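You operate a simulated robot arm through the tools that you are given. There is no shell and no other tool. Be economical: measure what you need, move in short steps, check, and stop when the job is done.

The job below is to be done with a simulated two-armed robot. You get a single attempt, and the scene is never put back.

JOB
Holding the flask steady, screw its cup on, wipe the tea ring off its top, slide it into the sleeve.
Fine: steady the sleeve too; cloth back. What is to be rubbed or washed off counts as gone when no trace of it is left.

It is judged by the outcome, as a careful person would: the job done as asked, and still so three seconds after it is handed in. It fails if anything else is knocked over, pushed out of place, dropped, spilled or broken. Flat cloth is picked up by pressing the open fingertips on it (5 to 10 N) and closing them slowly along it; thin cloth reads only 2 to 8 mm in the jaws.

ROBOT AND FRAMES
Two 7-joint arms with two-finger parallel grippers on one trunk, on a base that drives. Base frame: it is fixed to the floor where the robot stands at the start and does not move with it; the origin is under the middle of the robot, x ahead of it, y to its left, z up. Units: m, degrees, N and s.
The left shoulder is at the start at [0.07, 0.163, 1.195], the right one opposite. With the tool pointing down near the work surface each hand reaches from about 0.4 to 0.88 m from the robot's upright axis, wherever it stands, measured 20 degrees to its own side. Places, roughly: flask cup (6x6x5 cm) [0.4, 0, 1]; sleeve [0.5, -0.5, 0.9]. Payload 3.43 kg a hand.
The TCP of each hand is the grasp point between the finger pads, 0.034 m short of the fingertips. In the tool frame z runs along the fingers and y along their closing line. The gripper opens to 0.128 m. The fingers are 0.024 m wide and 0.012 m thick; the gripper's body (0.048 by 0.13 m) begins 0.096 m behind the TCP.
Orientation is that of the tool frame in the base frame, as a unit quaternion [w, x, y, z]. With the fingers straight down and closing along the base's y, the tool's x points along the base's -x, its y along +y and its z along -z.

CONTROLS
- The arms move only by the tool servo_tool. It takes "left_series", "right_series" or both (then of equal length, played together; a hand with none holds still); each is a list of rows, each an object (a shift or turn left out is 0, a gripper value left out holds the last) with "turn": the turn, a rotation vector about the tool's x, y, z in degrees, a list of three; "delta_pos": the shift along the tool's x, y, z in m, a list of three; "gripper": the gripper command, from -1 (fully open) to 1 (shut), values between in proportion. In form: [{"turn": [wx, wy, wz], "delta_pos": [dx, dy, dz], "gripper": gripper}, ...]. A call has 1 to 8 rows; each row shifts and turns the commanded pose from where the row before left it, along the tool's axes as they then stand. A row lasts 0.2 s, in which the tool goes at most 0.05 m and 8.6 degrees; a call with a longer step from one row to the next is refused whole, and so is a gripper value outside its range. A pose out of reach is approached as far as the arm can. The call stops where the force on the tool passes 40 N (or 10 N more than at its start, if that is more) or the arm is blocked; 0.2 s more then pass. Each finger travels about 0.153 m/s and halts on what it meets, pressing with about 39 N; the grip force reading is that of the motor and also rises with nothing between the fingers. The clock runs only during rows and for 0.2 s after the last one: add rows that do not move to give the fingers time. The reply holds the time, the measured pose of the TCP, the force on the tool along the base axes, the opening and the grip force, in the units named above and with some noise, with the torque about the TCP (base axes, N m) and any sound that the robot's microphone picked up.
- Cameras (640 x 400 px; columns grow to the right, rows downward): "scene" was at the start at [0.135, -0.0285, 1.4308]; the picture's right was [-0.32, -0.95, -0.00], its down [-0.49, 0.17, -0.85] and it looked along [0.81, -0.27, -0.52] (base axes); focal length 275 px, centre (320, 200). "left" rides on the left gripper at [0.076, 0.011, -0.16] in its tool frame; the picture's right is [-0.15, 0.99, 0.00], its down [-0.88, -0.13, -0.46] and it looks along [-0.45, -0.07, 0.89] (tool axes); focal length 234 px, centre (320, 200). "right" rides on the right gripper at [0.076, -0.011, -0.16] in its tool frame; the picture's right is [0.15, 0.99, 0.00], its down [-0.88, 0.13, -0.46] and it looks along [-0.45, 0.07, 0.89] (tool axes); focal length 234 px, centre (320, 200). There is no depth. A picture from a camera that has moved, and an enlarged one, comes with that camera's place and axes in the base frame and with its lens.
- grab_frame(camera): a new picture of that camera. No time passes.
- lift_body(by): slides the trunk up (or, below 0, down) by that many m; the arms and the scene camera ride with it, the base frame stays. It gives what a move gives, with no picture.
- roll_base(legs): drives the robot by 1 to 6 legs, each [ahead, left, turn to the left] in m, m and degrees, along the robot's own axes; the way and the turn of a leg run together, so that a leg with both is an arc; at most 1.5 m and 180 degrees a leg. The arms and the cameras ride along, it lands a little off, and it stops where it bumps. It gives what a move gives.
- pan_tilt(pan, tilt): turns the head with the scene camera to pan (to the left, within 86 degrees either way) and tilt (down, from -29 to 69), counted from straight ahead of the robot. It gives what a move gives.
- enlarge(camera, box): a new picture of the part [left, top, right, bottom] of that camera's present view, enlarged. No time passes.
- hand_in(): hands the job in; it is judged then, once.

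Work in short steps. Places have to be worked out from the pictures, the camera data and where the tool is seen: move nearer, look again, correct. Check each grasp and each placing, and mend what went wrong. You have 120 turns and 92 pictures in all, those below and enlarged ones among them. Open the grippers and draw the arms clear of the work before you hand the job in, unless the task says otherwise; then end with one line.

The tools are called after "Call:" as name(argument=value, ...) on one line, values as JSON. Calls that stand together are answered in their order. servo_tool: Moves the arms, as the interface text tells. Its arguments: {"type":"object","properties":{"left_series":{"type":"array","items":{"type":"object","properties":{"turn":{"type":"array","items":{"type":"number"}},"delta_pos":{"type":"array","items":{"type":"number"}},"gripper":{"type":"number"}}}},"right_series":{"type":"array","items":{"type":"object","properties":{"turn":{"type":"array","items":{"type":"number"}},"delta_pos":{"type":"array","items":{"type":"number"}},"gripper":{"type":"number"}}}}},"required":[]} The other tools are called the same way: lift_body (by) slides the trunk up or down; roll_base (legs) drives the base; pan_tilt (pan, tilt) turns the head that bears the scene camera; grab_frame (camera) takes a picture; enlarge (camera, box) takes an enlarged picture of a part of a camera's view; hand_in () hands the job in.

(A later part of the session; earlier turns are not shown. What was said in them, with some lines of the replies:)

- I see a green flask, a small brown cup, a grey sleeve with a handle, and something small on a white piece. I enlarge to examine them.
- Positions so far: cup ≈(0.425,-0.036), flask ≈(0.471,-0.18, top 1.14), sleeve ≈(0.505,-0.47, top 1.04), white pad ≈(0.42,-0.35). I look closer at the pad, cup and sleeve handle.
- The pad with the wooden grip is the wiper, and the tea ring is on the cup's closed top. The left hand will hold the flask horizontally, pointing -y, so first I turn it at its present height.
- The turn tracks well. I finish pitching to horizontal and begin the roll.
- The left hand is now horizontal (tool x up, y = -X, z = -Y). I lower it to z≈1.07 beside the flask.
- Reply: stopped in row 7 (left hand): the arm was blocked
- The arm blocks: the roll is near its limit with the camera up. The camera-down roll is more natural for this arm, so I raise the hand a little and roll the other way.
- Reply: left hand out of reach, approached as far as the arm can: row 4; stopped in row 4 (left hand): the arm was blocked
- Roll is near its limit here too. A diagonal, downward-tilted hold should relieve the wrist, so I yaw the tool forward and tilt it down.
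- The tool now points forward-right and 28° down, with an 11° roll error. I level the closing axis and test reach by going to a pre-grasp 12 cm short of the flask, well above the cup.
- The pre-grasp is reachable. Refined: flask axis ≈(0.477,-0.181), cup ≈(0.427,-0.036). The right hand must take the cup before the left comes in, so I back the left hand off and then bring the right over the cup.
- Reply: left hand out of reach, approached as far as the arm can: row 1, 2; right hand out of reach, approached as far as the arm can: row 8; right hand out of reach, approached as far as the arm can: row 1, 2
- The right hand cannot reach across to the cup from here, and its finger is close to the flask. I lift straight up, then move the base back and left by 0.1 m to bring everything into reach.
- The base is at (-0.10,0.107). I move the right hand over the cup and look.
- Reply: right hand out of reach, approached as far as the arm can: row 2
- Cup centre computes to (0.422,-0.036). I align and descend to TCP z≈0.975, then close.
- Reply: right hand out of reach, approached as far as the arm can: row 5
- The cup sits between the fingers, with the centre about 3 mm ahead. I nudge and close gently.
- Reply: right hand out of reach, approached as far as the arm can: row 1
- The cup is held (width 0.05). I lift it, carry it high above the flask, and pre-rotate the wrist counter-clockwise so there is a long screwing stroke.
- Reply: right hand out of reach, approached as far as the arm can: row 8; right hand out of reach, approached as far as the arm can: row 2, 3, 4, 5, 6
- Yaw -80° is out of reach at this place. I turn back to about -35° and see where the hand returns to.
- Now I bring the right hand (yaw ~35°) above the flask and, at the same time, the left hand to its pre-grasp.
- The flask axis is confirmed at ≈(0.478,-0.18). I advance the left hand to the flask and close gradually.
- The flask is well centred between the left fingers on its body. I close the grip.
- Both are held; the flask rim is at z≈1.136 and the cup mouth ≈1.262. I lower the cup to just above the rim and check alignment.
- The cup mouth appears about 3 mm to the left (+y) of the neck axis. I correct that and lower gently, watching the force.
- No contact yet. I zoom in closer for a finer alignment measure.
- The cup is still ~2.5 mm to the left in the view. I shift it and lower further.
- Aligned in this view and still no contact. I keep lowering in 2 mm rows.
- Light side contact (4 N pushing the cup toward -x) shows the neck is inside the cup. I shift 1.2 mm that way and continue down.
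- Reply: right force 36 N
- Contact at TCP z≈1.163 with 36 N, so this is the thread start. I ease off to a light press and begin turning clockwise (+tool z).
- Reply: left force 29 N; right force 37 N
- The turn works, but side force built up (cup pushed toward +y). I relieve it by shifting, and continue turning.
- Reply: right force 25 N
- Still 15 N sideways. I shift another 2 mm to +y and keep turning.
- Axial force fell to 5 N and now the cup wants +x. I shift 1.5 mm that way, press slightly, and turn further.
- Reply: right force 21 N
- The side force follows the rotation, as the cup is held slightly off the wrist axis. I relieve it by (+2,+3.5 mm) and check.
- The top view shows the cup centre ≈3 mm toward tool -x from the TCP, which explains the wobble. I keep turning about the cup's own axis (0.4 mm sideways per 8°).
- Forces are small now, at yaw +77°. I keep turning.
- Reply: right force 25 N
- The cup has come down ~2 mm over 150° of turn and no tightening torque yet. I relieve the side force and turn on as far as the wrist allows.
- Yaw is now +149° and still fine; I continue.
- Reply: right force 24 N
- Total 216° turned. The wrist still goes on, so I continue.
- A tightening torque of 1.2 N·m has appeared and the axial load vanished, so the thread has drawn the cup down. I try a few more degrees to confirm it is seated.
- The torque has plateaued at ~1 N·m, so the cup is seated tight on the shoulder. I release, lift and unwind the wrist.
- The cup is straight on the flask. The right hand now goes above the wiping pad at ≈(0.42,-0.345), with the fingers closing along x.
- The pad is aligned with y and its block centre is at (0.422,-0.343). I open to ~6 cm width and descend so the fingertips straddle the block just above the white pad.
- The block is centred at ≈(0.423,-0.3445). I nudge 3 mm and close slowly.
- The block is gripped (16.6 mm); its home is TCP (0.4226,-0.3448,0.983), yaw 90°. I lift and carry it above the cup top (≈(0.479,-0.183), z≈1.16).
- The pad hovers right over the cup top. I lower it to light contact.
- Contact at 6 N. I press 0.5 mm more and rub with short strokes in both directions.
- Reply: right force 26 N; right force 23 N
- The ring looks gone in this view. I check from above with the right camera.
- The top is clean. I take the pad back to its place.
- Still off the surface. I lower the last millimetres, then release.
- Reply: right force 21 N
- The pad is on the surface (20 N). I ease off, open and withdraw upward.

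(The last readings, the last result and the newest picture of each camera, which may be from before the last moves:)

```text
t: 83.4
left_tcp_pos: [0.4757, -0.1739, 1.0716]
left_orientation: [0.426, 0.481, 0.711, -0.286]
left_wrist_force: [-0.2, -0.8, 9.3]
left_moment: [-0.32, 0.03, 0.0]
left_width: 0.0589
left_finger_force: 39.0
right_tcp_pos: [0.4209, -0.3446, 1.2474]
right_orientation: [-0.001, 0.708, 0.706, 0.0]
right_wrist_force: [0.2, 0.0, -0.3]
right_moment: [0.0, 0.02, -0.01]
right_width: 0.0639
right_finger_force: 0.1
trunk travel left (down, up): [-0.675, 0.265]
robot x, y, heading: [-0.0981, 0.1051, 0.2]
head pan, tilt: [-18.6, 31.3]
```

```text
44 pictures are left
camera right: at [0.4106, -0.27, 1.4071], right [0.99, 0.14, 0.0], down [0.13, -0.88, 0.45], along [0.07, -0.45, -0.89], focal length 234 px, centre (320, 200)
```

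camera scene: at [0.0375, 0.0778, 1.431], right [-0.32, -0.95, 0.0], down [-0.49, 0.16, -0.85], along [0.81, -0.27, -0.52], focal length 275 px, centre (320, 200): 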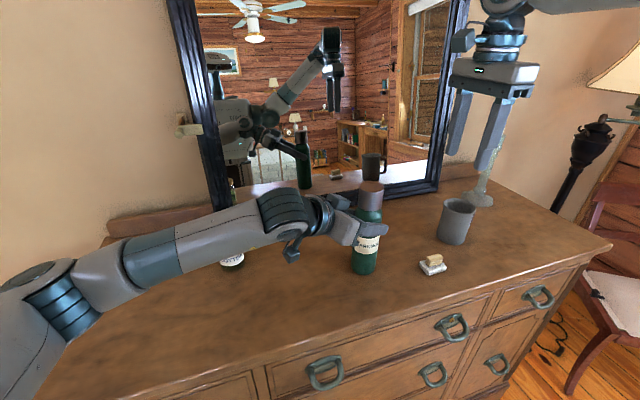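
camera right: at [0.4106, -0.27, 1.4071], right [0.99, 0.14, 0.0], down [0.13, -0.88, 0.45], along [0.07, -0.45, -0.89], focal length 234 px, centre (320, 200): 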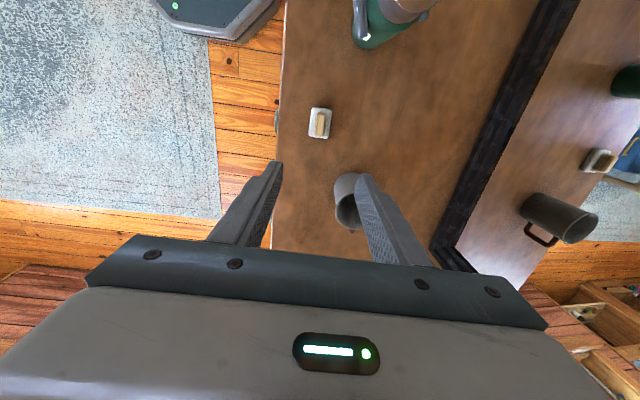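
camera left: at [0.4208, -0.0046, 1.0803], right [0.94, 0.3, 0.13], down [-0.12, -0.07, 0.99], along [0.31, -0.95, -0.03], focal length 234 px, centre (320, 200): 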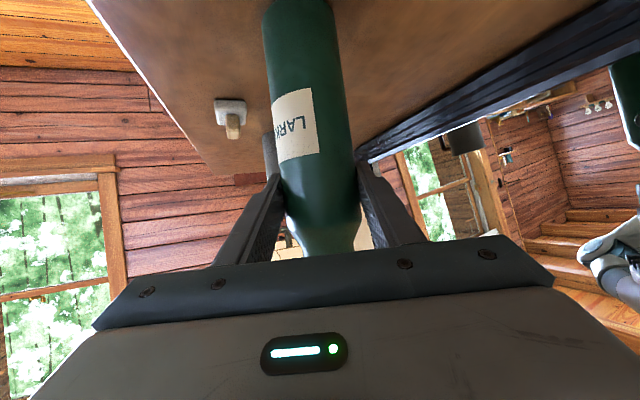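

The pad is back in its place and upright. Next I find the sleeve's handle, moving the right hand sideways for a clear view from above.

Call:
servo_tool(right_series=[{"delta_pos": [-0.04, 0.02, 0]}, {"delta_pos": [-0.04, 0.03, 0]}, {"delta_pos": [-0.04, 0.035, 0]}, {"delta_pos": [-0.04, 0, 0]}, {"delta_pos": [-0.03, 0, 0]}, {}])

Call:
grab_frame(camera="right")

Call:
enlarge(camera="scene", box=[420, 150, 540, 270])

```text
refused: row 3 steps farther than a row can; nothing moved
```

```text
43 pictures are left
camera right: at [0.4106, -0.27, 1.4071], right [0.99, 0.14, 0.0], down [0.13, -0.88, 0.45], along [0.07, -0.45, -0.89], focal length 234 px, centre (320, 200)
```

right: 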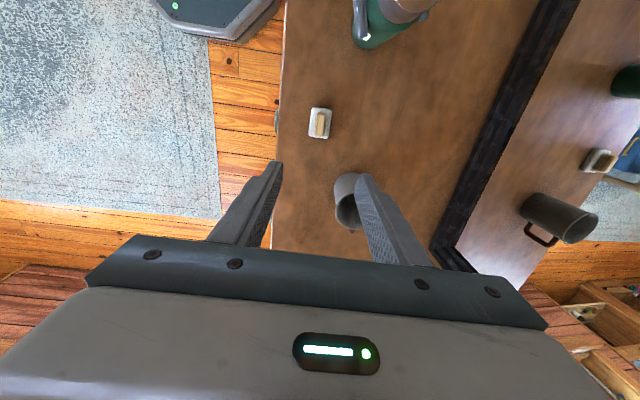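

```text
3.33 times, centred on (480, 210) of scene
camera zoom: at [0.0375, 0.0778, 1.431], right [-0.32, -0.95, 0.0], down [-0.49, 0.16, -0.85], along [0.81, -0.27, -0.52], focal length 918 px, centre (-213, 167)
```

zoom: 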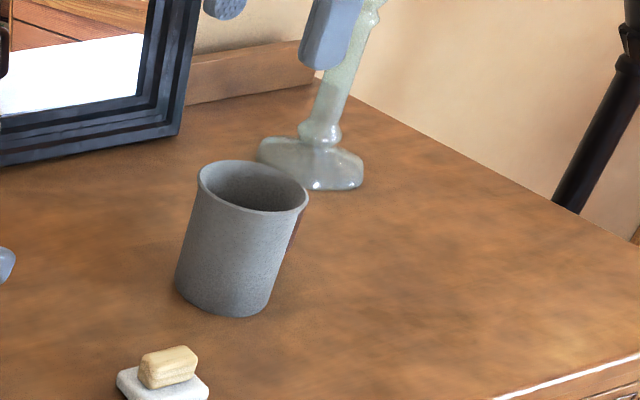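

The step was too long; I repeat it with shorter ones.

Call:
servo_tool(right_series=[{"delta_pos": [-0.04, 0.02, 0]}, {"delta_pos": [-0.04, 0.025, 0]}, {"delta_pos": [-0.04, 0.025, 0]}, {"delta_pos": [-0.04, 0.015, 0]}, {"delta_pos": [-0.03, 0, 0]}, {}])

Call:
grab_frame(camera="right")

```text
t: 84.8
left_tcp_pos: [0.4758, -0.1725, 1.0727]
left_orientation: [0.425, 0.481, 0.711, -0.286]
left_wrist_force: [-1.0, 1.8, 9.9]
left_moment: [0.04, 0.21, -0.01]
left_width: 0.0589
left_finger_force: 38.9
right_tcp_pos: [0.5051, -0.5344, 1.2466]
right_orientation: [0.0, 0.708, 0.707, 0.0]
right_wrist_force: [0.5, 0.2, 0.9]
right_moment: [0.0, 0.0, 0.02]
right_width: 0.0642
right_finger_force: 0.2
trunk travel left (down, up): [-0.675, 0.265]
robot x, y, heading: [-0.0992, 0.1058, 0.2]
head pan, tilt: [-18.6, 31.3]
```

```text
41 pictures are left
camera right: at [0.4953, -0.4599, 1.4063], right [0.99, 0.14, 0.0], down [0.13, -0.88, 0.46], along [0.07, -0.45, -0.89], focal length 234 px, centre (320, 200)
```

right: 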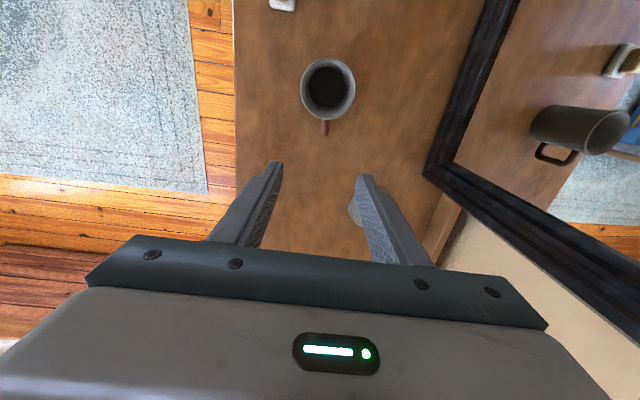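

The handle points to -y, as expected. I enlarge for its exact place.

Call:
enlarge(camera="right", box=[285, 50, 375, 145])

```text
4.21 times, centred on (330, 98) of right
camera zoom: at [0.4953, -0.4599, 1.4063], right [0.99, 0.14, 0.0], down [0.13, -0.88, 0.46], along [0.07, -0.45, -0.89], focal length 986 px, centre (278, 632)
```

zoom: 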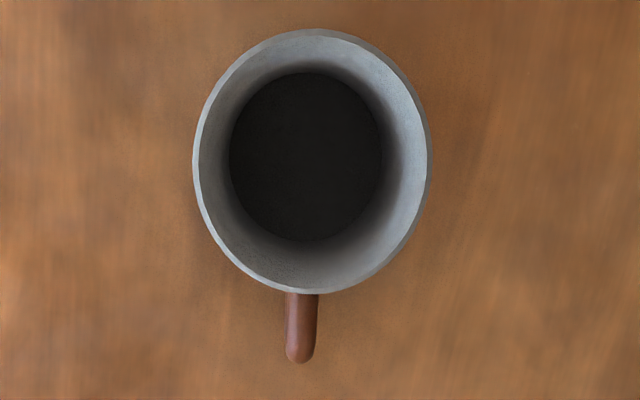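

Handle: outer bar at ≈(0.517,-0.54), 12 mm thick, 6° off -y. Sleeve axis ≈(0.5095,-0.4685). I move the right hand back, align yaw, and tilt 40° so it can pinch the handle while staying clear of the flask.

Call:
servo_tool(right_series=[{"delta_pos": [-0.04, 0.01, 0]}, {"delta_pos": [-0.037, 0.009, 0]}, {"turn": [0, 0, -6.4]}, {"turn": [0, 8, 0]}, {"turn": [0, 8, 0]}, {"turn": [0, 8, 0]}, {"turn": [0, 8, 0]}, {"turn": [0, 8, 0]}])

```text
t: 86.6
left_tcp_pos: [0.4748, -0.1733, 1.0724]
left_orientation: [0.427, 0.48, 0.711, -0.285]
left_wrist_force: [-0.6, 1.7, 8.0]
left_moment: [-0.13, 0.13, 0.06]
left_width: 0.0589
left_finger_force: 39.5
right_tcp_pos: [0.4812, -0.5358, 1.2036]
right_orientation: [-0.177, 0.652, 0.722, 0.152]
right_wrist_force: [-1.1, -0.1, 0.4]
right_moment: [0.04, -0.01, -0.04]
right_width: 0.0643
right_finger_force: 0.1
right hand out of reach, approached as far as the arm can: row 2, 4, 5, 6, 7, 8
trunk travel left (down, up): [-0.675, 0.265]
robot x, y, heading: [-0.0964, 0.1064, 0.4]
head pan, tilt: [-18.6, 31.3]
```

That is beyond the right arm's reach with the base this far left. I lift the flask well above the sleeve's height, then drive the base right.

Call:
servo_tool(left_series=[{"delta_pos": [-0.015, 0, -0.0081]}, {"delta_pos": [-0.03, 0, -0.0162]}, {"delta_pos": [-0.03, 0, -0.0162]}, {"delta_pos": [-0.03, 0, -0.0162]}, {"delta_pos": [-0.03, 0, -0.0162]}, {"delta_pos": [-0.025, 0, -0.0135]}, {}], right_series=[{"delta_pos": [0.01, 0, -0.02]}, {"delta_pos": [0.01, 0, -0.02]}, {"delta_pos": [0.01, 0, -0.02]}, {}, {}, {}, {}])

Call:
grab_frame(camera="scene")

```text
t: 88.2
left_tcp_pos: [0.4759, -0.1737, 1.2544]
left_orientation: [0.424, 0.481, 0.712, -0.286]
left_wrist_force: [-0.4, 0.0, -3.5]
left_moment: [0.01, 0.01, 0.04]
left_width: 0.0588
left_finger_force: 38.9
right_tcp_pos: [0.4819, -0.5319, 1.2248]
right_orientation: [-0.177, 0.653, 0.721, 0.15]
right_wrist_force: [-0.5, 0.2, 1.2]
right_moment: [0.0, -0.02, -0.01]
right_width: 0.0637
right_finger_force: 0.0
right hand out of reach, approached as far as the arm can: row 1, 2, 3
trunk travel left (down, up): [-0.675, 0.265]
robot x, y, heading: [-0.0982, 0.1066, 0.2]
head pan, tilt: [-18.6, 31.3]
```

```text
39 pictures are left
camera scene: at [0.0391, 0.0772, 1.4308], right [-0.32, -0.95, 0.0], down [-0.49, 0.16, -0.85], along [0.81, -0.27, -0.52], focal length 275 px, centre (320, 200)
```

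scene: 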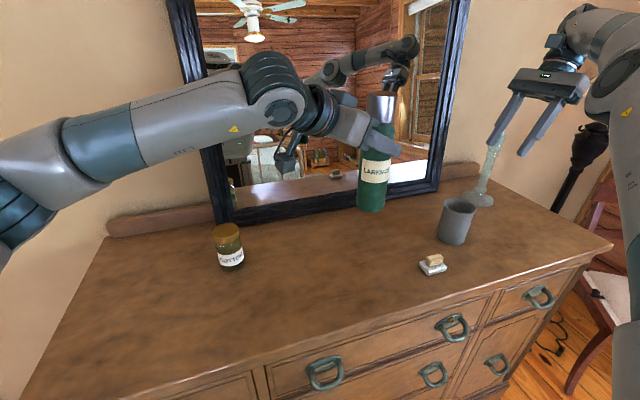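

The flask is lifted and upright. I drive the base 0.2 m to the right.

Call:
roll_base(legs=[[0, -0.2, 0]])

Call:
grab_frame(camera="scene")

```text
t: 89.8
left_tcp_pos: [0.4765, -0.3726, 1.2539]
left_orientation: [0.425, 0.48, 0.712, -0.286]
left_wrist_force: [-0.1, 0.7, -3.7]
left_moment: [0.05, 0.01, -0.03]
left_width: 0.0589
left_finger_force: 38.9
right_tcp_pos: [0.4814, -0.7305, 1.2256]
right_orientation: [-0.176, 0.652, 0.722, 0.15]
right_wrist_force: [-0.3, -0.5, 0.3]
right_moment: [-0.03, 0.0, -0.02]
right_width: 0.064
right_finger_force: 0.0
trunk travel left (down, up): [-0.675, 0.265]
robot x, y, heading: [-0.0955, -0.095, 0.2]
head pan, tilt: [-18.6, 31.3]
```

```text
38 pictures are left
camera scene: at [0.0395, -0.1215, 1.4309], right [-0.31, -0.95, 0.0], down [-0.49, 0.16, -0.85], along [0.81, -0.27, -0.52], focal length 275 px, centre (320, 200)
```

scene: 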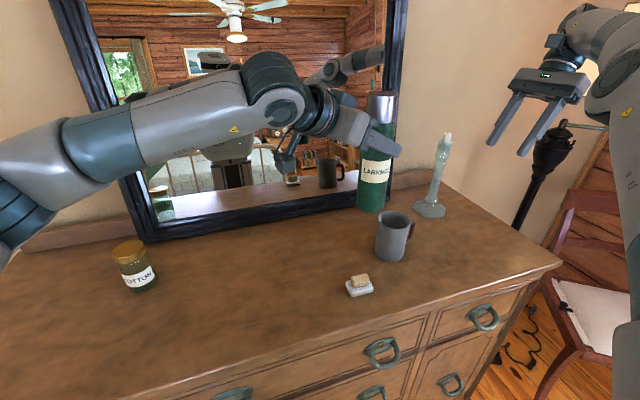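

Now the handle is in reach. I bring the right hand to 40° tilt and to a point 10 cm short of the handle.

Call:
servo_tool(right_series=[{"turn": [0, 6.6, 0]}, {"turn": [0, 6.6, 0]}, {"delta_pos": [-0.006, 0.028, 0]}, {"delta_pos": [-0.006, 0.0276, 0]}, {"delta_pos": [0, 0, 0.045]}, {"delta_pos": [0, 0, 0.045]}, {"delta_pos": [0, 0, 0.04]}, {}])

Call:
grab_frame(camera="right")

Call:
enlarge(camera="scene", box=[350, 120, 550, 280])

```text
t: 91.6
left_tcp_pos: [0.4762, -0.3726, 1.2544]
left_orientation: [0.426, 0.48, 0.712, -0.286]
left_wrist_force: [-0.2, 0.0, -3.0]
left_moment: [0.04, 0.0, 0.01]
left_width: 0.0589
left_finger_force: 39.6
right_tcp_pos: [0.4815, -0.6319, 1.11]
right_orientation: [-0.218, 0.643, 0.71, 0.187]
right_wrist_force: [-0.8, 0.0, -0.7]
right_moment: [0.01, 0.03, -0.01]
right_width: 0.064
right_finger_force: 0.0
right hand out of reach, approached as far as the arm can: row 1, 2, 3, 4
trunk travel left (down, up): [-0.675, 0.265]
robot x, y, heading: [-0.0949, -0.0954, 0.3]
head pan, tilt: [-18.6, 31.3]
```

```text
37 pictures are left
camera right: at [0.4759, -0.6574, 1.2848], right [0.97, 0.23, 0.07], down [0.23, -0.97, -0.11], along [0.04, 0.12, -0.99], focal length 234 px, centre (320, 200)
```

right: 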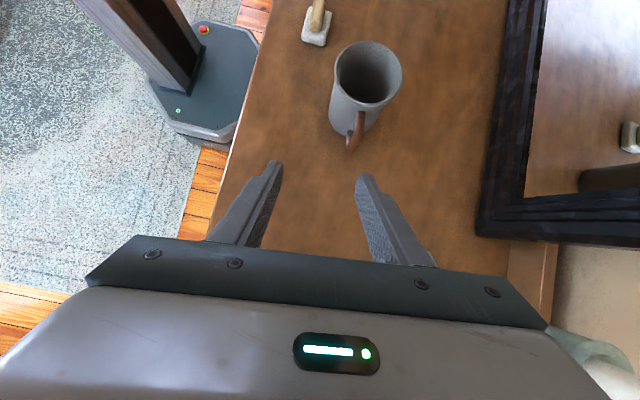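

```text
2.50 times, centred on (450, 200) of scene
camera zoom: at [0.0396, -0.1222, 1.4308], right [-0.31, -0.95, 0.0], down [-0.49, 0.16, -0.85], along [0.81, -0.27, -0.52], focal length 689 px, centre (-5, 200)
```

zoom: 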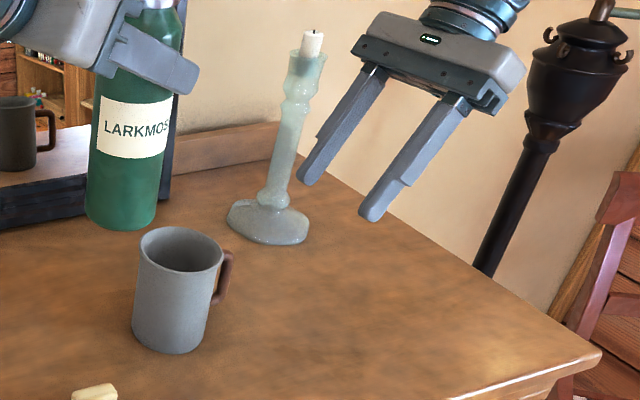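

Handle bar ≈(0.513,-0.54,0.99). I move the right hand to 6 cm short of it, laterally aligned.

Call:
servo_tool(right_series=[{"delta_pos": [0.004, 0.022, 0]}, {"delta_pos": [0.004, 0.0226, 0]}, {"delta_pos": [0.0034, 0, 0.025]}, {"delta_pos": [0, 0, 0.028]}, {"delta_pos": [0, 0, 0.025]}, {}])

Call:
grab_frame(camera="right")

Call:
enlarge(camera="scene", box=[350, 120, 550, 280])

```text
t: 93.0
left_tcp_pos: [0.4763, -0.3742, 1.2543]
left_orientation: [0.425, 0.48, 0.712, -0.286]
left_wrist_force: [0.1, -0.8, -2.7]
left_moment: [0.03, 0.03, -0.01]
left_width: 0.0589
left_finger_force: 39.3
right_tcp_pos: [0.5201, -0.5768, 1.0488]
right_orientation: [-0.217, 0.643, 0.71, 0.188]
right_wrist_force: [0.0, 0.6, 0.4]
right_moment: [-0.01, -0.04, 0.02]
right_width: 0.0638
right_finger_force: 0.0
trunk travel left (down, up): [-0.675, 0.265]
robot x, y, heading: [-0.0937, -0.0929, 0.1]
head pan, tilt: [-18.6, 31.3]
```

```text
35 pictures are left
camera right: at [0.5132, -0.6026, 1.2248], right [0.97, 0.22, 0.07], down [0.23, -0.97, -0.11], along [0.04, 0.12, -0.99], focal length 234 px, centre (320, 200)
```

right: 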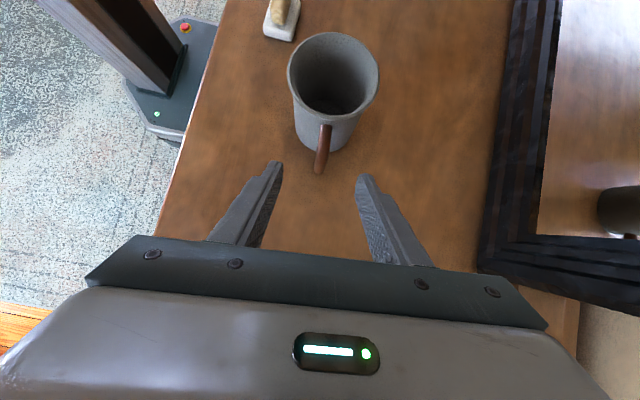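

```text
2.50 times, centred on (450, 200) of scene
camera zoom: at [0.0391, -0.1226, 1.4309], right [-0.31, -0.95, 0.0], down [-0.49, 0.16, -0.85], along [0.81, -0.27, -0.52], focal length 689 px, centre (-5, 200)
```

zoom: 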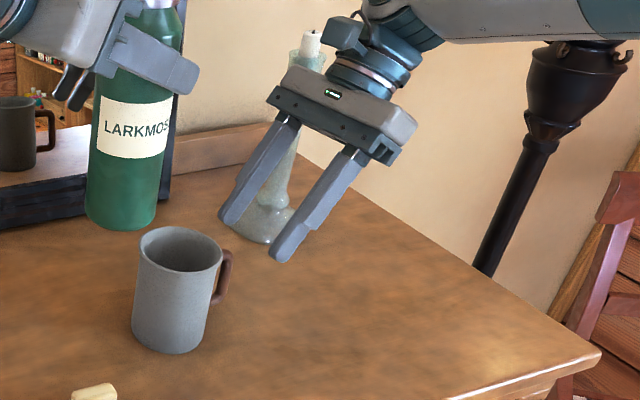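

Aligned. I advance along the tool axis so the fingers straddle the handle.

Call:
servo_tool(right_series=[{"delta_pos": [0, 0, 0.02]}, {"delta_pos": [0, 0, 0.02]}, {"delta_pos": [0, 0, 0.012]}, {}])

Call:
enlarge(camera="right", box=[220, 60, 420, 260])

Call:
enlarge(camera="scene", box=[380, 180, 480, 280])

```text
t: 94.0
left_tcp_pos: [0.4768, -0.3735, 1.2533]
left_orientation: [0.425, 0.48, 0.712, -0.285]
left_wrist_force: [0.3, -0.1, -3.5]
left_moment: [0.03, 0.03, 0.0]
left_width: 0.0588
left_finger_force: 39.1
right_tcp_pos: [0.5153, -0.5467, 1.0068]
right_orientation: [-0.218, 0.643, 0.71, 0.188]
right_wrist_force: [-0.2, 0.8, -0.3]
right_moment: [-0.01, 0.0, 0.02]
right_width: 0.0638
right_finger_force: 0.1
trunk travel left (down, up): [-0.675, 0.265]
robot x, y, heading: [-0.0979, -0.0947, 0.2]
head pan, tilt: [-18.6, 31.3]
```

```text
2.00 times, centred on (320, 160) of right
camera zoom: at [0.5104, -0.5742, 1.1814], right [0.97, 0.22, 0.07], down [0.23, -0.97, -0.11], along [0.04, 0.12, -0.99], focal length 468 px, centre (320, 280)
```

zoom: 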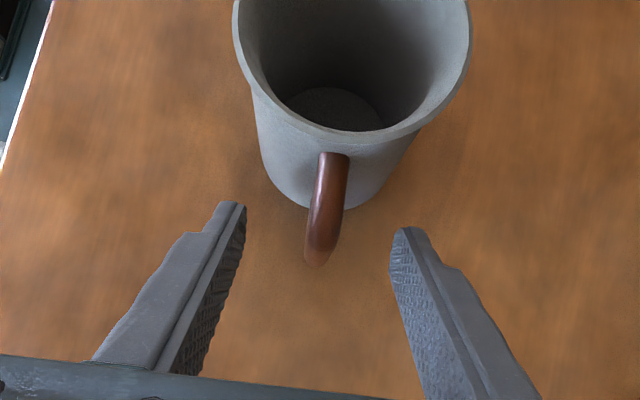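

```text
4.00 times, centred on (430, 230) of scene
camera zoom: at [0.0394, -0.1226, 1.4308], right [-0.31, -0.95, 0.0], down [-0.49, 0.16, -0.85], along [0.81, -0.27, -0.52], focal length 1102 px, centre (-120, 80)
```

zoom: 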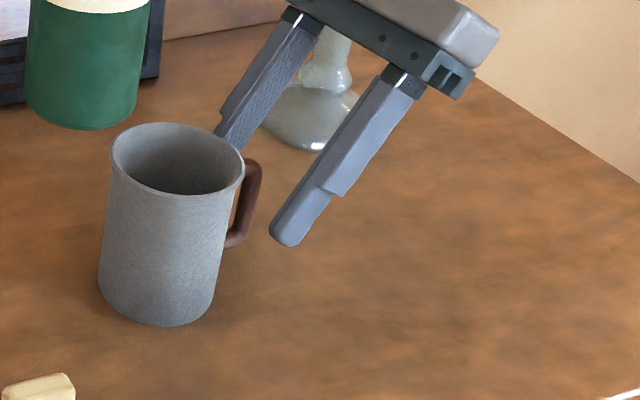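

The handle bar is between the fingertips. I advance 5 mm more and close slowly.

Call:
servo_tool(right_series=[{"delta_pos": [0, 0.0, 0.005]}, {"gripper": 0.3}, {"gripper": 0.5}, {"gripper": 0.65}, {"gripper": 0.75}, {"gripper": 0.85}, {"gripper": 0.95}, {}])

Call:
enlarge(camera="right", box=[220, 60, 420, 260])

Call:
enlarge(camera="scene", box=[380, 180, 480, 280])

```text
t: 95.8
left_tcp_pos: [0.4772, -0.3735, 1.2533]
left_orientation: [0.425, 0.481, 0.712, -0.286]
left_wrist_force: [-0.7, -0.4, -4.5]
left_moment: [0.02, 0.03, 0.03]
left_width: 0.0586
left_finger_force: 39.0
right_tcp_pos: [0.5147, -0.5451, 1.0023]
right_orientation: [-0.218, 0.642, 0.71, 0.188]
right_wrist_force: [1.2, 1.0, 1.3]
right_moment: [0.1, -0.08, -0.01]
right_width: 0.011
right_finger_force: 38.9
trunk travel left (down, up): [-0.675, 0.265]
robot x, y, heading: [-0.0968, -0.094, 0.4]
head pan, tilt: [-18.6, 31.3]
```

```text
2.00 times, centred on (320, 160) of right
camera zoom: at [0.51, -0.5715, 1.1773], right [0.97, 0.22, 0.07], down [0.23, -0.97, -0.11], along [0.04, 0.12, -0.99], focal length 468 px, centre (320, 280)
```

zoom: 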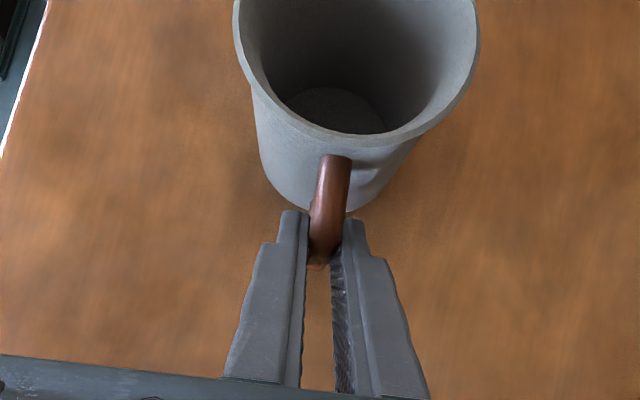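

```text
4.00 times, centred on (430, 230) of scene
camera zoom: at [0.0395, -0.1225, 1.4308], right [-0.31, -0.95, 0.0], down [-0.49, 0.16, -0.85], along [0.81, -0.27, -0.52], focal length 1102 px, centre (-120, 80)
```

zoom: 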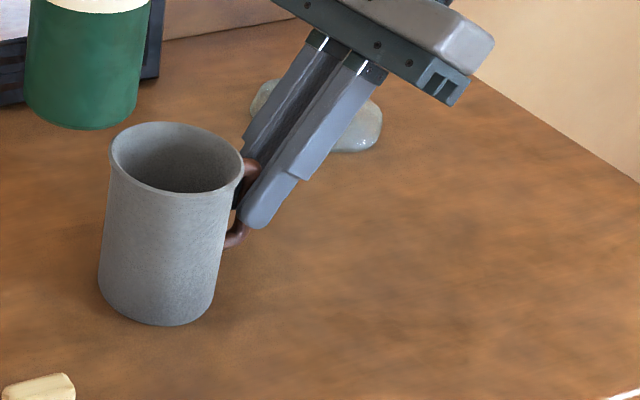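

The handle is pinched and the sleeve has not moved. I bring the flask above the sleeve axis ≈(0.509,-0.470).

Call:
servo_tool(left_series=[{"delta_pos": [-0.0147, -0.0021, 0.0273]}, {"delta_pos": [-0.0147, -0.0021, 0.0273]}, {"delta_pos": [-0.0147, -0.0021, 0.0273]}, {}])

Call:
enlarge(camera="scene", box=[340, 130, 440, 270])

Call:
grab_frame(camera="right")

Call:
grab_frame(camera="left")

```text
t: 96.8
left_tcp_pos: [0.5067, -0.461, 1.2532]
left_orientation: [0.425, 0.48, 0.712, -0.286]
left_wrist_force: [0.7, 0.7, -4.1]
left_moment: [0.0, 0.03, -0.02]
left_width: 0.0588
left_finger_force: 39.6
right_tcp_pos: [0.5154, -0.545, 1.0027]
right_orientation: [-0.218, 0.642, 0.71, 0.187]
right_wrist_force: [-0.4, -1.2, 1.2]
right_moment: [0.05, -0.03, -0.01]
right_width: 0.0109
right_finger_force: 38.8
trunk travel left (down, up): [-0.675, 0.265]
robot x, y, heading: [-0.0982, -0.0951, 0.2]
head pan, tilt: [-18.6, 31.3]
```

```text
2.86 times, centred on (390, 200) of scene
camera zoom: at [0.0395, -0.1217, 1.4308], right [-0.31, -0.95, 0.0], down [-0.49, 0.16, -0.85], along [0.81, -0.27, -0.52], focal length 787 px, centre (120, 200)
```

zoom: 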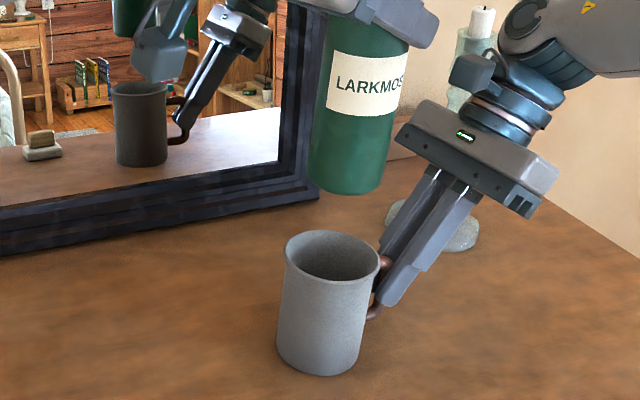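

```text
28 pictures are left
camera right: at [0.51, -0.5709, 1.1774], right [0.97, 0.22, 0.07], down [0.23, -0.97, -0.1], along [0.04, 0.12, -0.99], focal length 234 px, centre (320, 200)
```

right: 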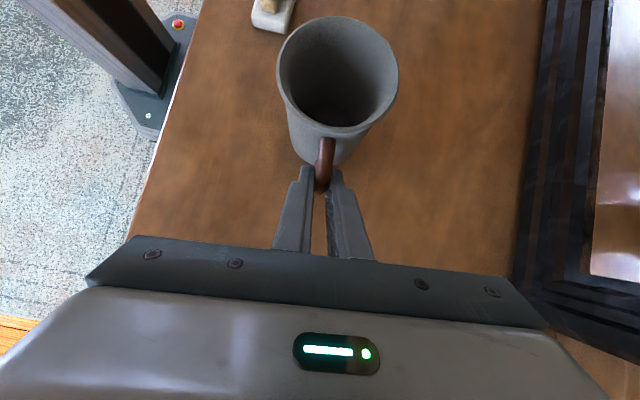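

```text
27 pictures are left
camera left: at [0.4505, -0.2919, 1.2624], right [0.94, 0.31, 0.13], down [-0.12, -0.06, 0.99], along [0.31, -0.95, -0.03], focal length 234 px, centre (320, 200)
```

left: 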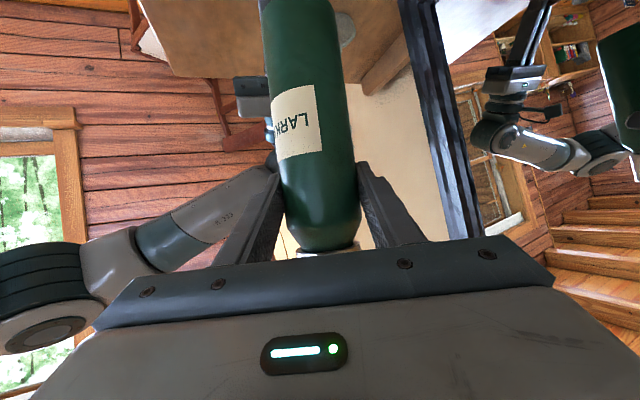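

The flask lies directly above the sleeve by all three views. I lower it to just inside the rim and check.

Call:
servo_tool(left_series=[{"delta_pos": [0.0176, -0.001, 0.0095]}, {"delta_pos": [0.0264, 0, 0.01425]}, {"delta_pos": [0.0176, 0, 0.0095]}, {}])

Call:
enlarge(camera="scene", box=[340, 150, 440, 270])

Call:
enlarge(camera="right", box=[240, 0, 440, 160])

```text
t: 97.8
left_tcp_pos: [0.5048, -0.4623, 1.1836]
left_orientation: [0.426, 0.48, 0.711, -0.287]
left_wrist_force: [-0.7, -0.1, -3.9]
left_moment: [0.02, -0.01, 0.0]
left_width: 0.059
left_finger_force: 39.1
right_tcp_pos: [0.5143, -0.5454, 1.0013]
right_orientation: [-0.218, 0.642, 0.711, 0.188]
right_wrist_force: [-0.1, -0.1, 1.3]
right_moment: [0.11, -0.08, 0.02]
right_width: 0.0107
right_finger_force: 39.1
trunk travel left (down, up): [-0.675, 0.265]
robot x, y, heading: [-0.0944, -0.0964, 0.2]
head pan, tilt: [-18.6, 31.3]
```

```text
3.33 times, centred on (390, 210) of scene
camera zoom: at [0.0393, -0.1226, 1.4308], right [-0.31, -0.95, 0.0], down [-0.49, 0.16, -0.85], along [0.81, -0.27, -0.52], focal length 918 px, centre (87, 167)
```

zoom: 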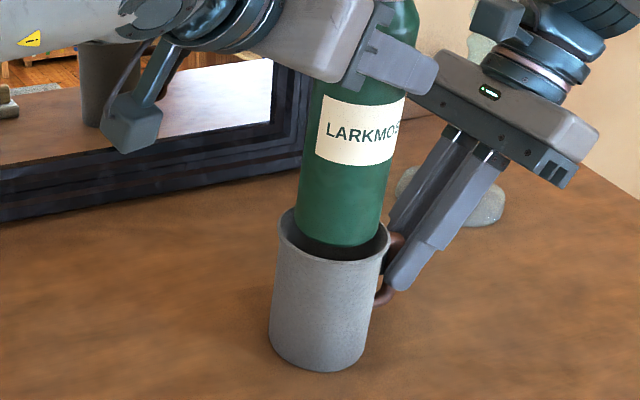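

```text
2.50 times, centred on (340, 80) of right
camera zoom: at [0.5099, -0.5716, 1.1772], right [0.97, 0.22, 0.07], down [0.23, -0.97, -0.11], along [0.04, 0.12, -0.99], focal length 585 px, centre (270, 500)
```

zoom: 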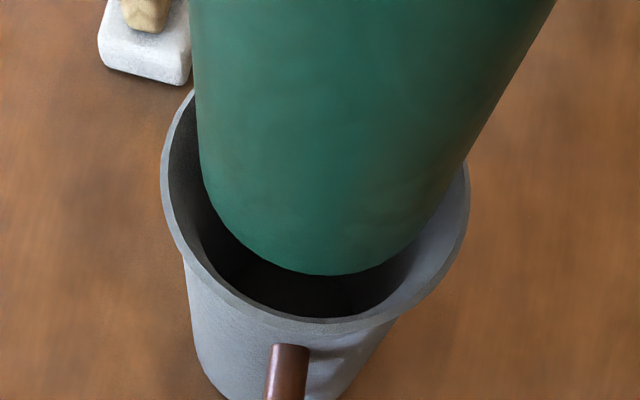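

The flask is well centred in the rim. I lower it further.

Call:
servo_tool(left_series=[{"delta_pos": [0.0176, 0, 0.0095]}, {"delta_pos": [0.0176, 0, 0.0095]}, {"delta_pos": [0.0176, 0, 0.0095]}, {"delta_pos": [0.0088, 0, 0.0048]}, {}])

Call:
enlarge(camera="scene", box=[340, 150, 440, 270])

```text
t: 99.0
left_tcp_pos: [0.5046, -0.4626, 1.1143]
left_orientation: [0.425, 0.48, 0.712, -0.286]
left_wrist_force: [0.5, 0.7, -3.5]
left_moment: [0.04, 0.0, 0.01]
left_width: 0.0587
left_finger_force: 39.1
right_tcp_pos: [0.5151, -0.5452, 1.0026]
right_orientation: [-0.217, 0.643, 0.71, 0.187]
right_wrist_force: [-0.1, -1.0, 2.3]
right_moment: [0.09, -0.08, 0.01]
right_width: 0.0108
right_finger_force: 38.7
trunk travel left (down, up): [-0.675, 0.265]
robot x, y, heading: [-0.0963, -0.096, 0.2]
head pan, tilt: [-18.6, 31.3]
```

```text
3.33 times, centred on (390, 210) of scene
camera zoom: at [0.0393, -0.1227, 1.4308], right [-0.31, -0.95, 0.0], down [-0.49, 0.16, -0.85], along [0.81, -0.27, -0.52], focal length 918 px, centre (87, 167)
```

zoom: 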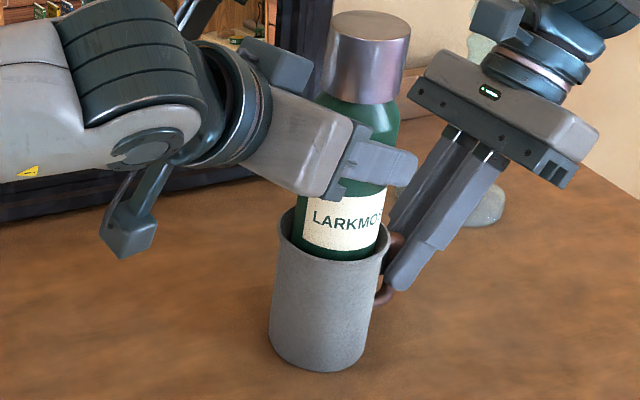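

No contact and everything is clear. I lower the remaining ~37 mm, slowing at the end.

Call:
servo_tool(left_series=[{"delta_pos": [0.0132, 0, 0.0071]}, {"delta_pos": [0.0088, 0, 0.0048]}, {"delta_pos": [0.0044, 0, 0.0024]}, {"delta_pos": [0.0018, 0, 0.001]}, {}])

```text
t: 100.2
left_tcp_pos: [0.5057, -0.4608, 1.0803]
left_orientation: [0.425, 0.481, 0.712, -0.286]
left_wrist_force: [0.0, 1.0, -3.7]
left_moment: [0.04, 0.03, 0.01]
left_width: 0.0586
left_finger_force: 39.1
right_tcp_pos: [0.5149, -0.5451, 1.0022]
right_orientation: [-0.218, 0.643, 0.71, 0.188]
right_wrist_force: [0.3, -1.0, 0.9]
right_moment: [0.09, -0.08, -0.01]
right_width: 0.0109
right_finger_force: 38.9
trunk travel left (down, up): [-0.675, 0.265]
robot x, y, heading: [-0.0973, -0.0953, 0.2]
head pan, tilt: [-18.6, 31.3]
```

Call:
servo_tool(left_series=[{"delta_pos": [0.0013, 0, 0.0007]}, {"delta_pos": [0.0013, 0, 0.0007]}, {"delta_pos": [0.0013, 0, 0.0007]}, {}])

Call:
enlarge(camera="scene", box=[340, 150, 440, 270])

```text
t: 101.2
left_tcp_pos: [0.506, -0.4627, 1.0781]
left_orientation: [0.426, 0.48, 0.712, -0.286]
left_wrist_force: [0.0, -0.1, 2.8]
left_moment: [-0.04, -0.01, -0.02]
left_width: 0.0591
left_finger_force: 38.7
right_tcp_pos: [0.5146, -0.5458, 1.0004]
right_orientation: [-0.218, 0.642, 0.711, 0.187]
right_wrist_force: [0.3, -0.3, -0.9]
right_moment: [-0.1, -0.35, -0.01]
right_width: 0.0109
right_finger_force: 39.4
trunk travel left (down, up): [-0.675, 0.265]
robot x, y, heading: [-0.0955, -0.0938, 0.2]
head pan, tilt: [-18.6, 31.3]
```

```text
3.33 times, centred on (390, 210) of scene
camera zoom: at [0.0393, -0.1225, 1.4309], right [-0.31, -0.95, 0.0], down [-0.49, 0.16, -0.85], along [0.81, -0.27, -0.52], focal length 918 px, centre (87, 167)
```

zoom: 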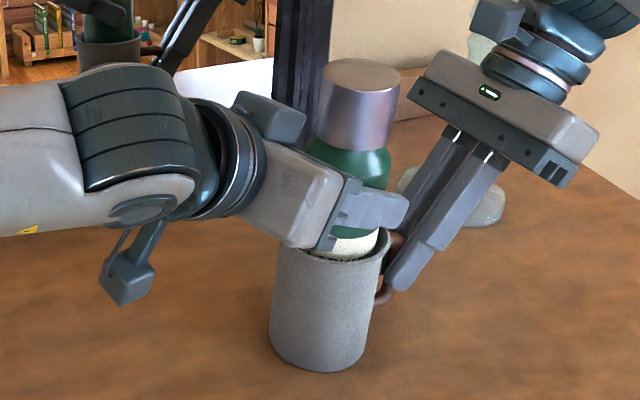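

The force changed sign at bottom height ≈0.936, so the flask is on the sleeve floor. I confirm with 1 mm more.

Call:
servo_tool(left_series=[{"delta_pos": [0.0009, 0, 0.0005]}, {"delta_pos": [0.0009, 0, 0.0005]}, {}])

```text
t: 102.0
left_tcp_pos: [0.5043, -0.4629, 1.0779]
left_orientation: [0.427, 0.48, 0.71, -0.287]
left_wrist_force: [1.2, 2.0, 17.1]
left_moment: [-0.13, 0.23, -0.03]
left_width: 0.0589
left_finger_force: 38.8
right_tcp_pos: [0.5152, -0.5456, 1.0015]
right_orientation: [-0.217, 0.642, 0.711, 0.188]
right_wrist_force: [2.6, -1.6, -8.8]
right_moment: [-0.44, -1.01, -0.1]
right_width: 0.0109
right_finger_force: 38.6
trunk travel left (down, up): [-0.675, 0.265]
robot x, y, heading: [-0.0987, -0.0938, 0.3]
head pan, tilt: [-18.6, 31.3]
```

It is firmly seated. I relieve the press, open the left hand slowly, and back out along its axis.

Call:
servo_tool(left_series=[{"delta_pos": [-0.0016, 0, -0.0009]}, {"gripper": 0.05}, {"gripper": 0.0}, {"gripper": -0.15}, {"gripper": -0.4}, {}])

Call:
servo_tool(left_series=[{"delta_pos": [0, 0, -0.02]}, {"delta_pos": [0, 0, -0.035]}, {"delta_pos": [0, 0, -0.04]}, {"delta_pos": [0, 0, -0.04]}, {"delta_pos": [0, 0, -0.04]}, {}])

Call:
grab_frame(camera="scene")

```text
t: 103.4
left_tcp_pos: [0.5046, -0.4617, 1.0774]
left_orientation: [0.425, 0.481, 0.711, -0.286]
left_wrist_force: [-0.7, -1.4, -0.3]
left_moment: [0.0, -0.02, 0.01]
left_width: 0.0897
left_finger_force: 0.0
right_tcp_pos: [0.5149, -0.5452, 1.0021]
right_orientation: [-0.218, 0.643, 0.71, 0.188]
right_wrist_force: [-0.1, 0.4, -0.8]
right_moment: [-0.01, -0.12, 0.01]
right_width: 0.0109
right_finger_force: 39.4
trunk travel left (down, up): [-0.675, 0.265]
robot x, y, heading: [-0.0943, -0.0929, 0.1]
head pan, tilt: [-18.6, 31.3]
```

```text
t: 104.8
left_tcp_pos: [0.4459, -0.3206, 1.1584]
left_orientation: [0.425, 0.481, 0.712, -0.286]
left_wrist_force: [0.7, -0.7, 0.3]
left_moment: [0.02, 0.0, 0.01]
left_width: 0.0896
left_finger_force: 0.0
right_tcp_pos: [0.516, -0.5455, 1.0018]
right_orientation: [-0.218, 0.642, 0.71, 0.187]
right_wrist_force: [-0.4, 1.9, -0.3]
right_moment: [0.15, -0.1, 0.1]
right_width: 0.0109
right_finger_force: 39.0
trunk travel left (down, up): [-0.675, 0.265]
robot x, y, heading: [-0.0937, -0.0933, 0.4]
head pan, tilt: [-18.6, 31.3]
```

```text
22 pictures are left
camera scene: at [0.0391, -0.1231, 1.4308], right [-0.31, -0.95, 0.0], down [-0.49, 0.16, -0.85], along [0.81, -0.27, -0.52], focal length 275 px, centre (320, 200)
```

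scene: 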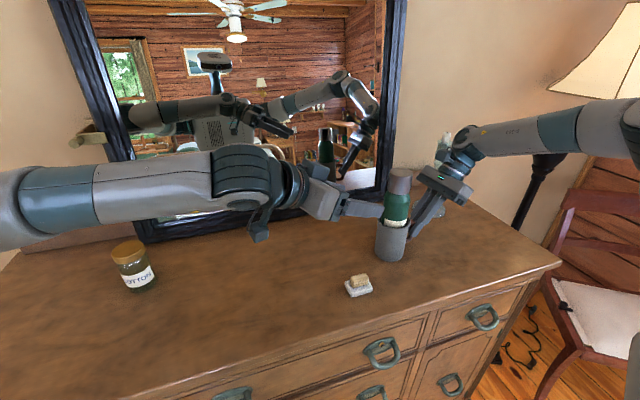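

The flask stands in the sleeve. Now I open the right hand and withdraw it along its axis, while the left goes further up and left.

Call:
servo_tool(right_series=[{"gripper": 0.7}, {"gripper": 0.4}, {"gripper": 0.2}, {}, {"delta_pos": [0, 0, -0.02]}, {"delta_pos": [0, 0, -0.035]}, {"delta_pos": [0, 0, -0.035]}, {}], left_series=[{}, {}, {}, {}, {"delta_pos": [0, 0, -0.03]}, {"delta_pos": [-0.02, 0, -0.03]}, {"delta_pos": [-0.02, 0, -0.03]}, {}])

Call:
grab_frame(camera="right")

Call:
enlarge(camera="scene", box=[320, 130, 480, 310])

```text
t: 106.6
left_tcp_pos: [0.425, -0.2642, 1.2377]
left_orientation: [0.425, 0.481, 0.712, -0.286]
left_wrist_force: [0.7, 0.7, -0.4]
left_moment: [0.01, -0.03, 0.01]
left_width: 0.0897
left_finger_force: 0.0
right_tcp_pos: [0.5213, -0.595, 1.0774]
right_orientation: [-0.218, 0.642, 0.711, 0.188]
right_wrist_force: [-0.5, 0.2, 0.0]
right_moment: [0.0, 0.03, -0.04]
right_width: 0.0514
right_finger_force: 0.1
trunk travel left (down, up): [-0.675, 0.265]
robot x, y, heading: [-0.094, -0.0967, 0.2]
head pan, tilt: [-18.6, 31.3]
```

```text
21 pictures are left
camera right: at [0.5159, -0.6207, 1.2524], right [0.97, 0.23, 0.07], down [0.23, -0.97, -0.11], along [0.04, 0.12, -0.99], focal length 234 px, centre (320, 200)
```

right: 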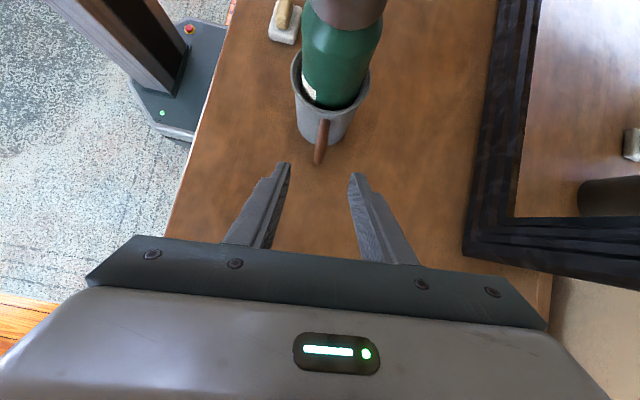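

```text
2.22 times, centred on (400, 220) of scene
camera zoom: at [0.0397, -0.1225, 1.4308], right [-0.31, -0.95, 0.0], down [-0.49, 0.16, -0.85], along [0.81, -0.27, -0.52], focal length 612 px, centre (142, 156)
```

zoom: 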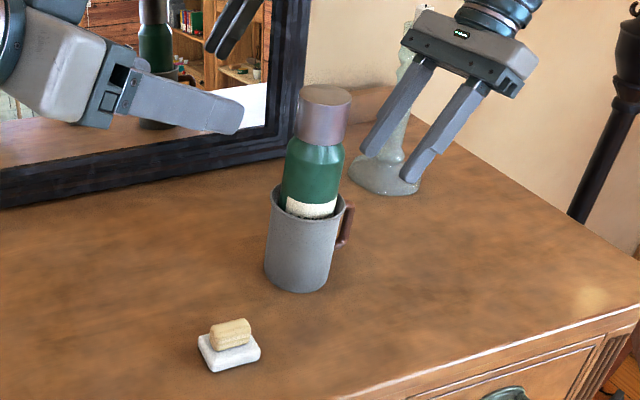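

All is standing well. I withdraw both hands further and check the cup top once more.

Call:
servo_tool(right_series=[{"delta_pos": [0, -0.01, -0.04]}, {"delta_pos": [0, -0.01, -0.04]}, {"delta_pos": [0, -0.01, -0.03], "gripper": -0.5}, {}], left_series=[{"delta_pos": [-0.01, 0, -0.04]}, {"delta_pos": [-0.01, 0, -0.04]}, {"delta_pos": [0, 0, -0.03], "gripper": -0.8}, {}])

Call:
enlarge(camera="scene", box=[370, 155, 430, 205])

Call:
grab_frame(camera="scene")

```text
t: 107.6
left_tcp_pos: [0.391, -0.1824, 1.3064]
left_orientation: [0.424, 0.481, 0.712, -0.286]
left_wrist_force: [-0.4, 0.5, 0.8]
left_moment: [0.01, -0.01, 0.02]
left_width: 0.1154
left_finger_force: 0.1
right_tcp_pos: [0.4968, -0.6561, 1.1694]
right_orientation: [-0.218, 0.642, 0.71, 0.188]
right_wrist_force: [0.4, 0.0, -0.6]
right_moment: [-0.03, -0.01, -0.02]
right_width: 0.0962
right_finger_force: 0.0
trunk travel left (down, up): [-0.675, 0.265]
robot x, y, heading: [-0.0966, -0.0932, 0.1]
head pan, tilt: [-18.6, 31.3]
```

```text
8.00 times, centred on (400, 180) of scene
camera zoom: at [0.0394, -0.1228, 1.4308], right [-0.31, -0.95, 0.0], down [-0.49, 0.16, -0.85], along [0.81, -0.27, -0.52], focal length 2204 px, centre (-320, 360)
```

zoom: 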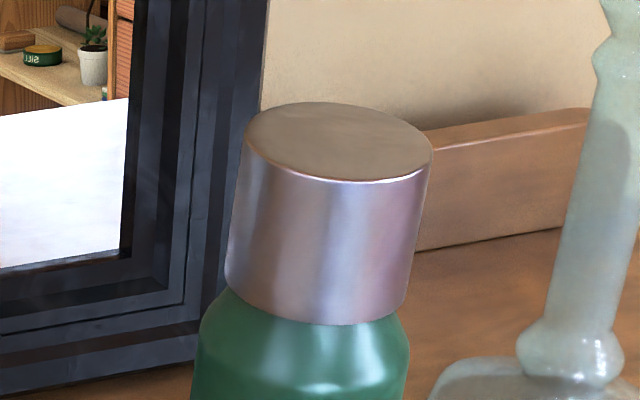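

```text
18 pictures are left
camera scene: at [0.0394, -0.1228, 1.4308], right [-0.31, -0.95, 0.0], down [-0.49, 0.16, -0.85], along [0.81, -0.27, -0.52], focal length 275 px, centre (320, 200)
```

scene: 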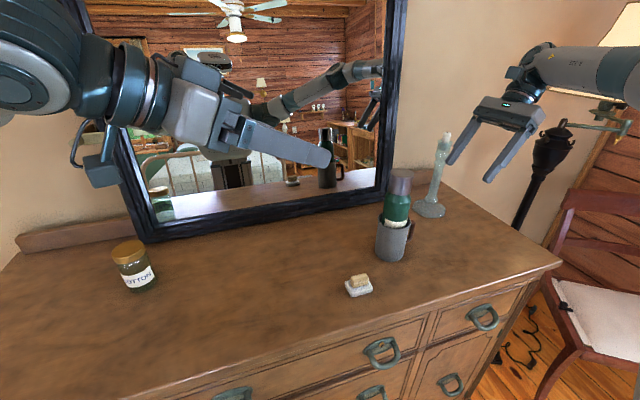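

The cup top shows no ring, the flask stands in the sleeve, the pad is back, and both hands are clear and open. I hand in.

Call:
hand_in()

```text
The job is handed in.
```

The cup is screwed on tight, the tea ring is wiped off with no trace visible, and the flask is seated in the sleeve; I steadied the sleeve by its handle and put the wiping pad back in its place.
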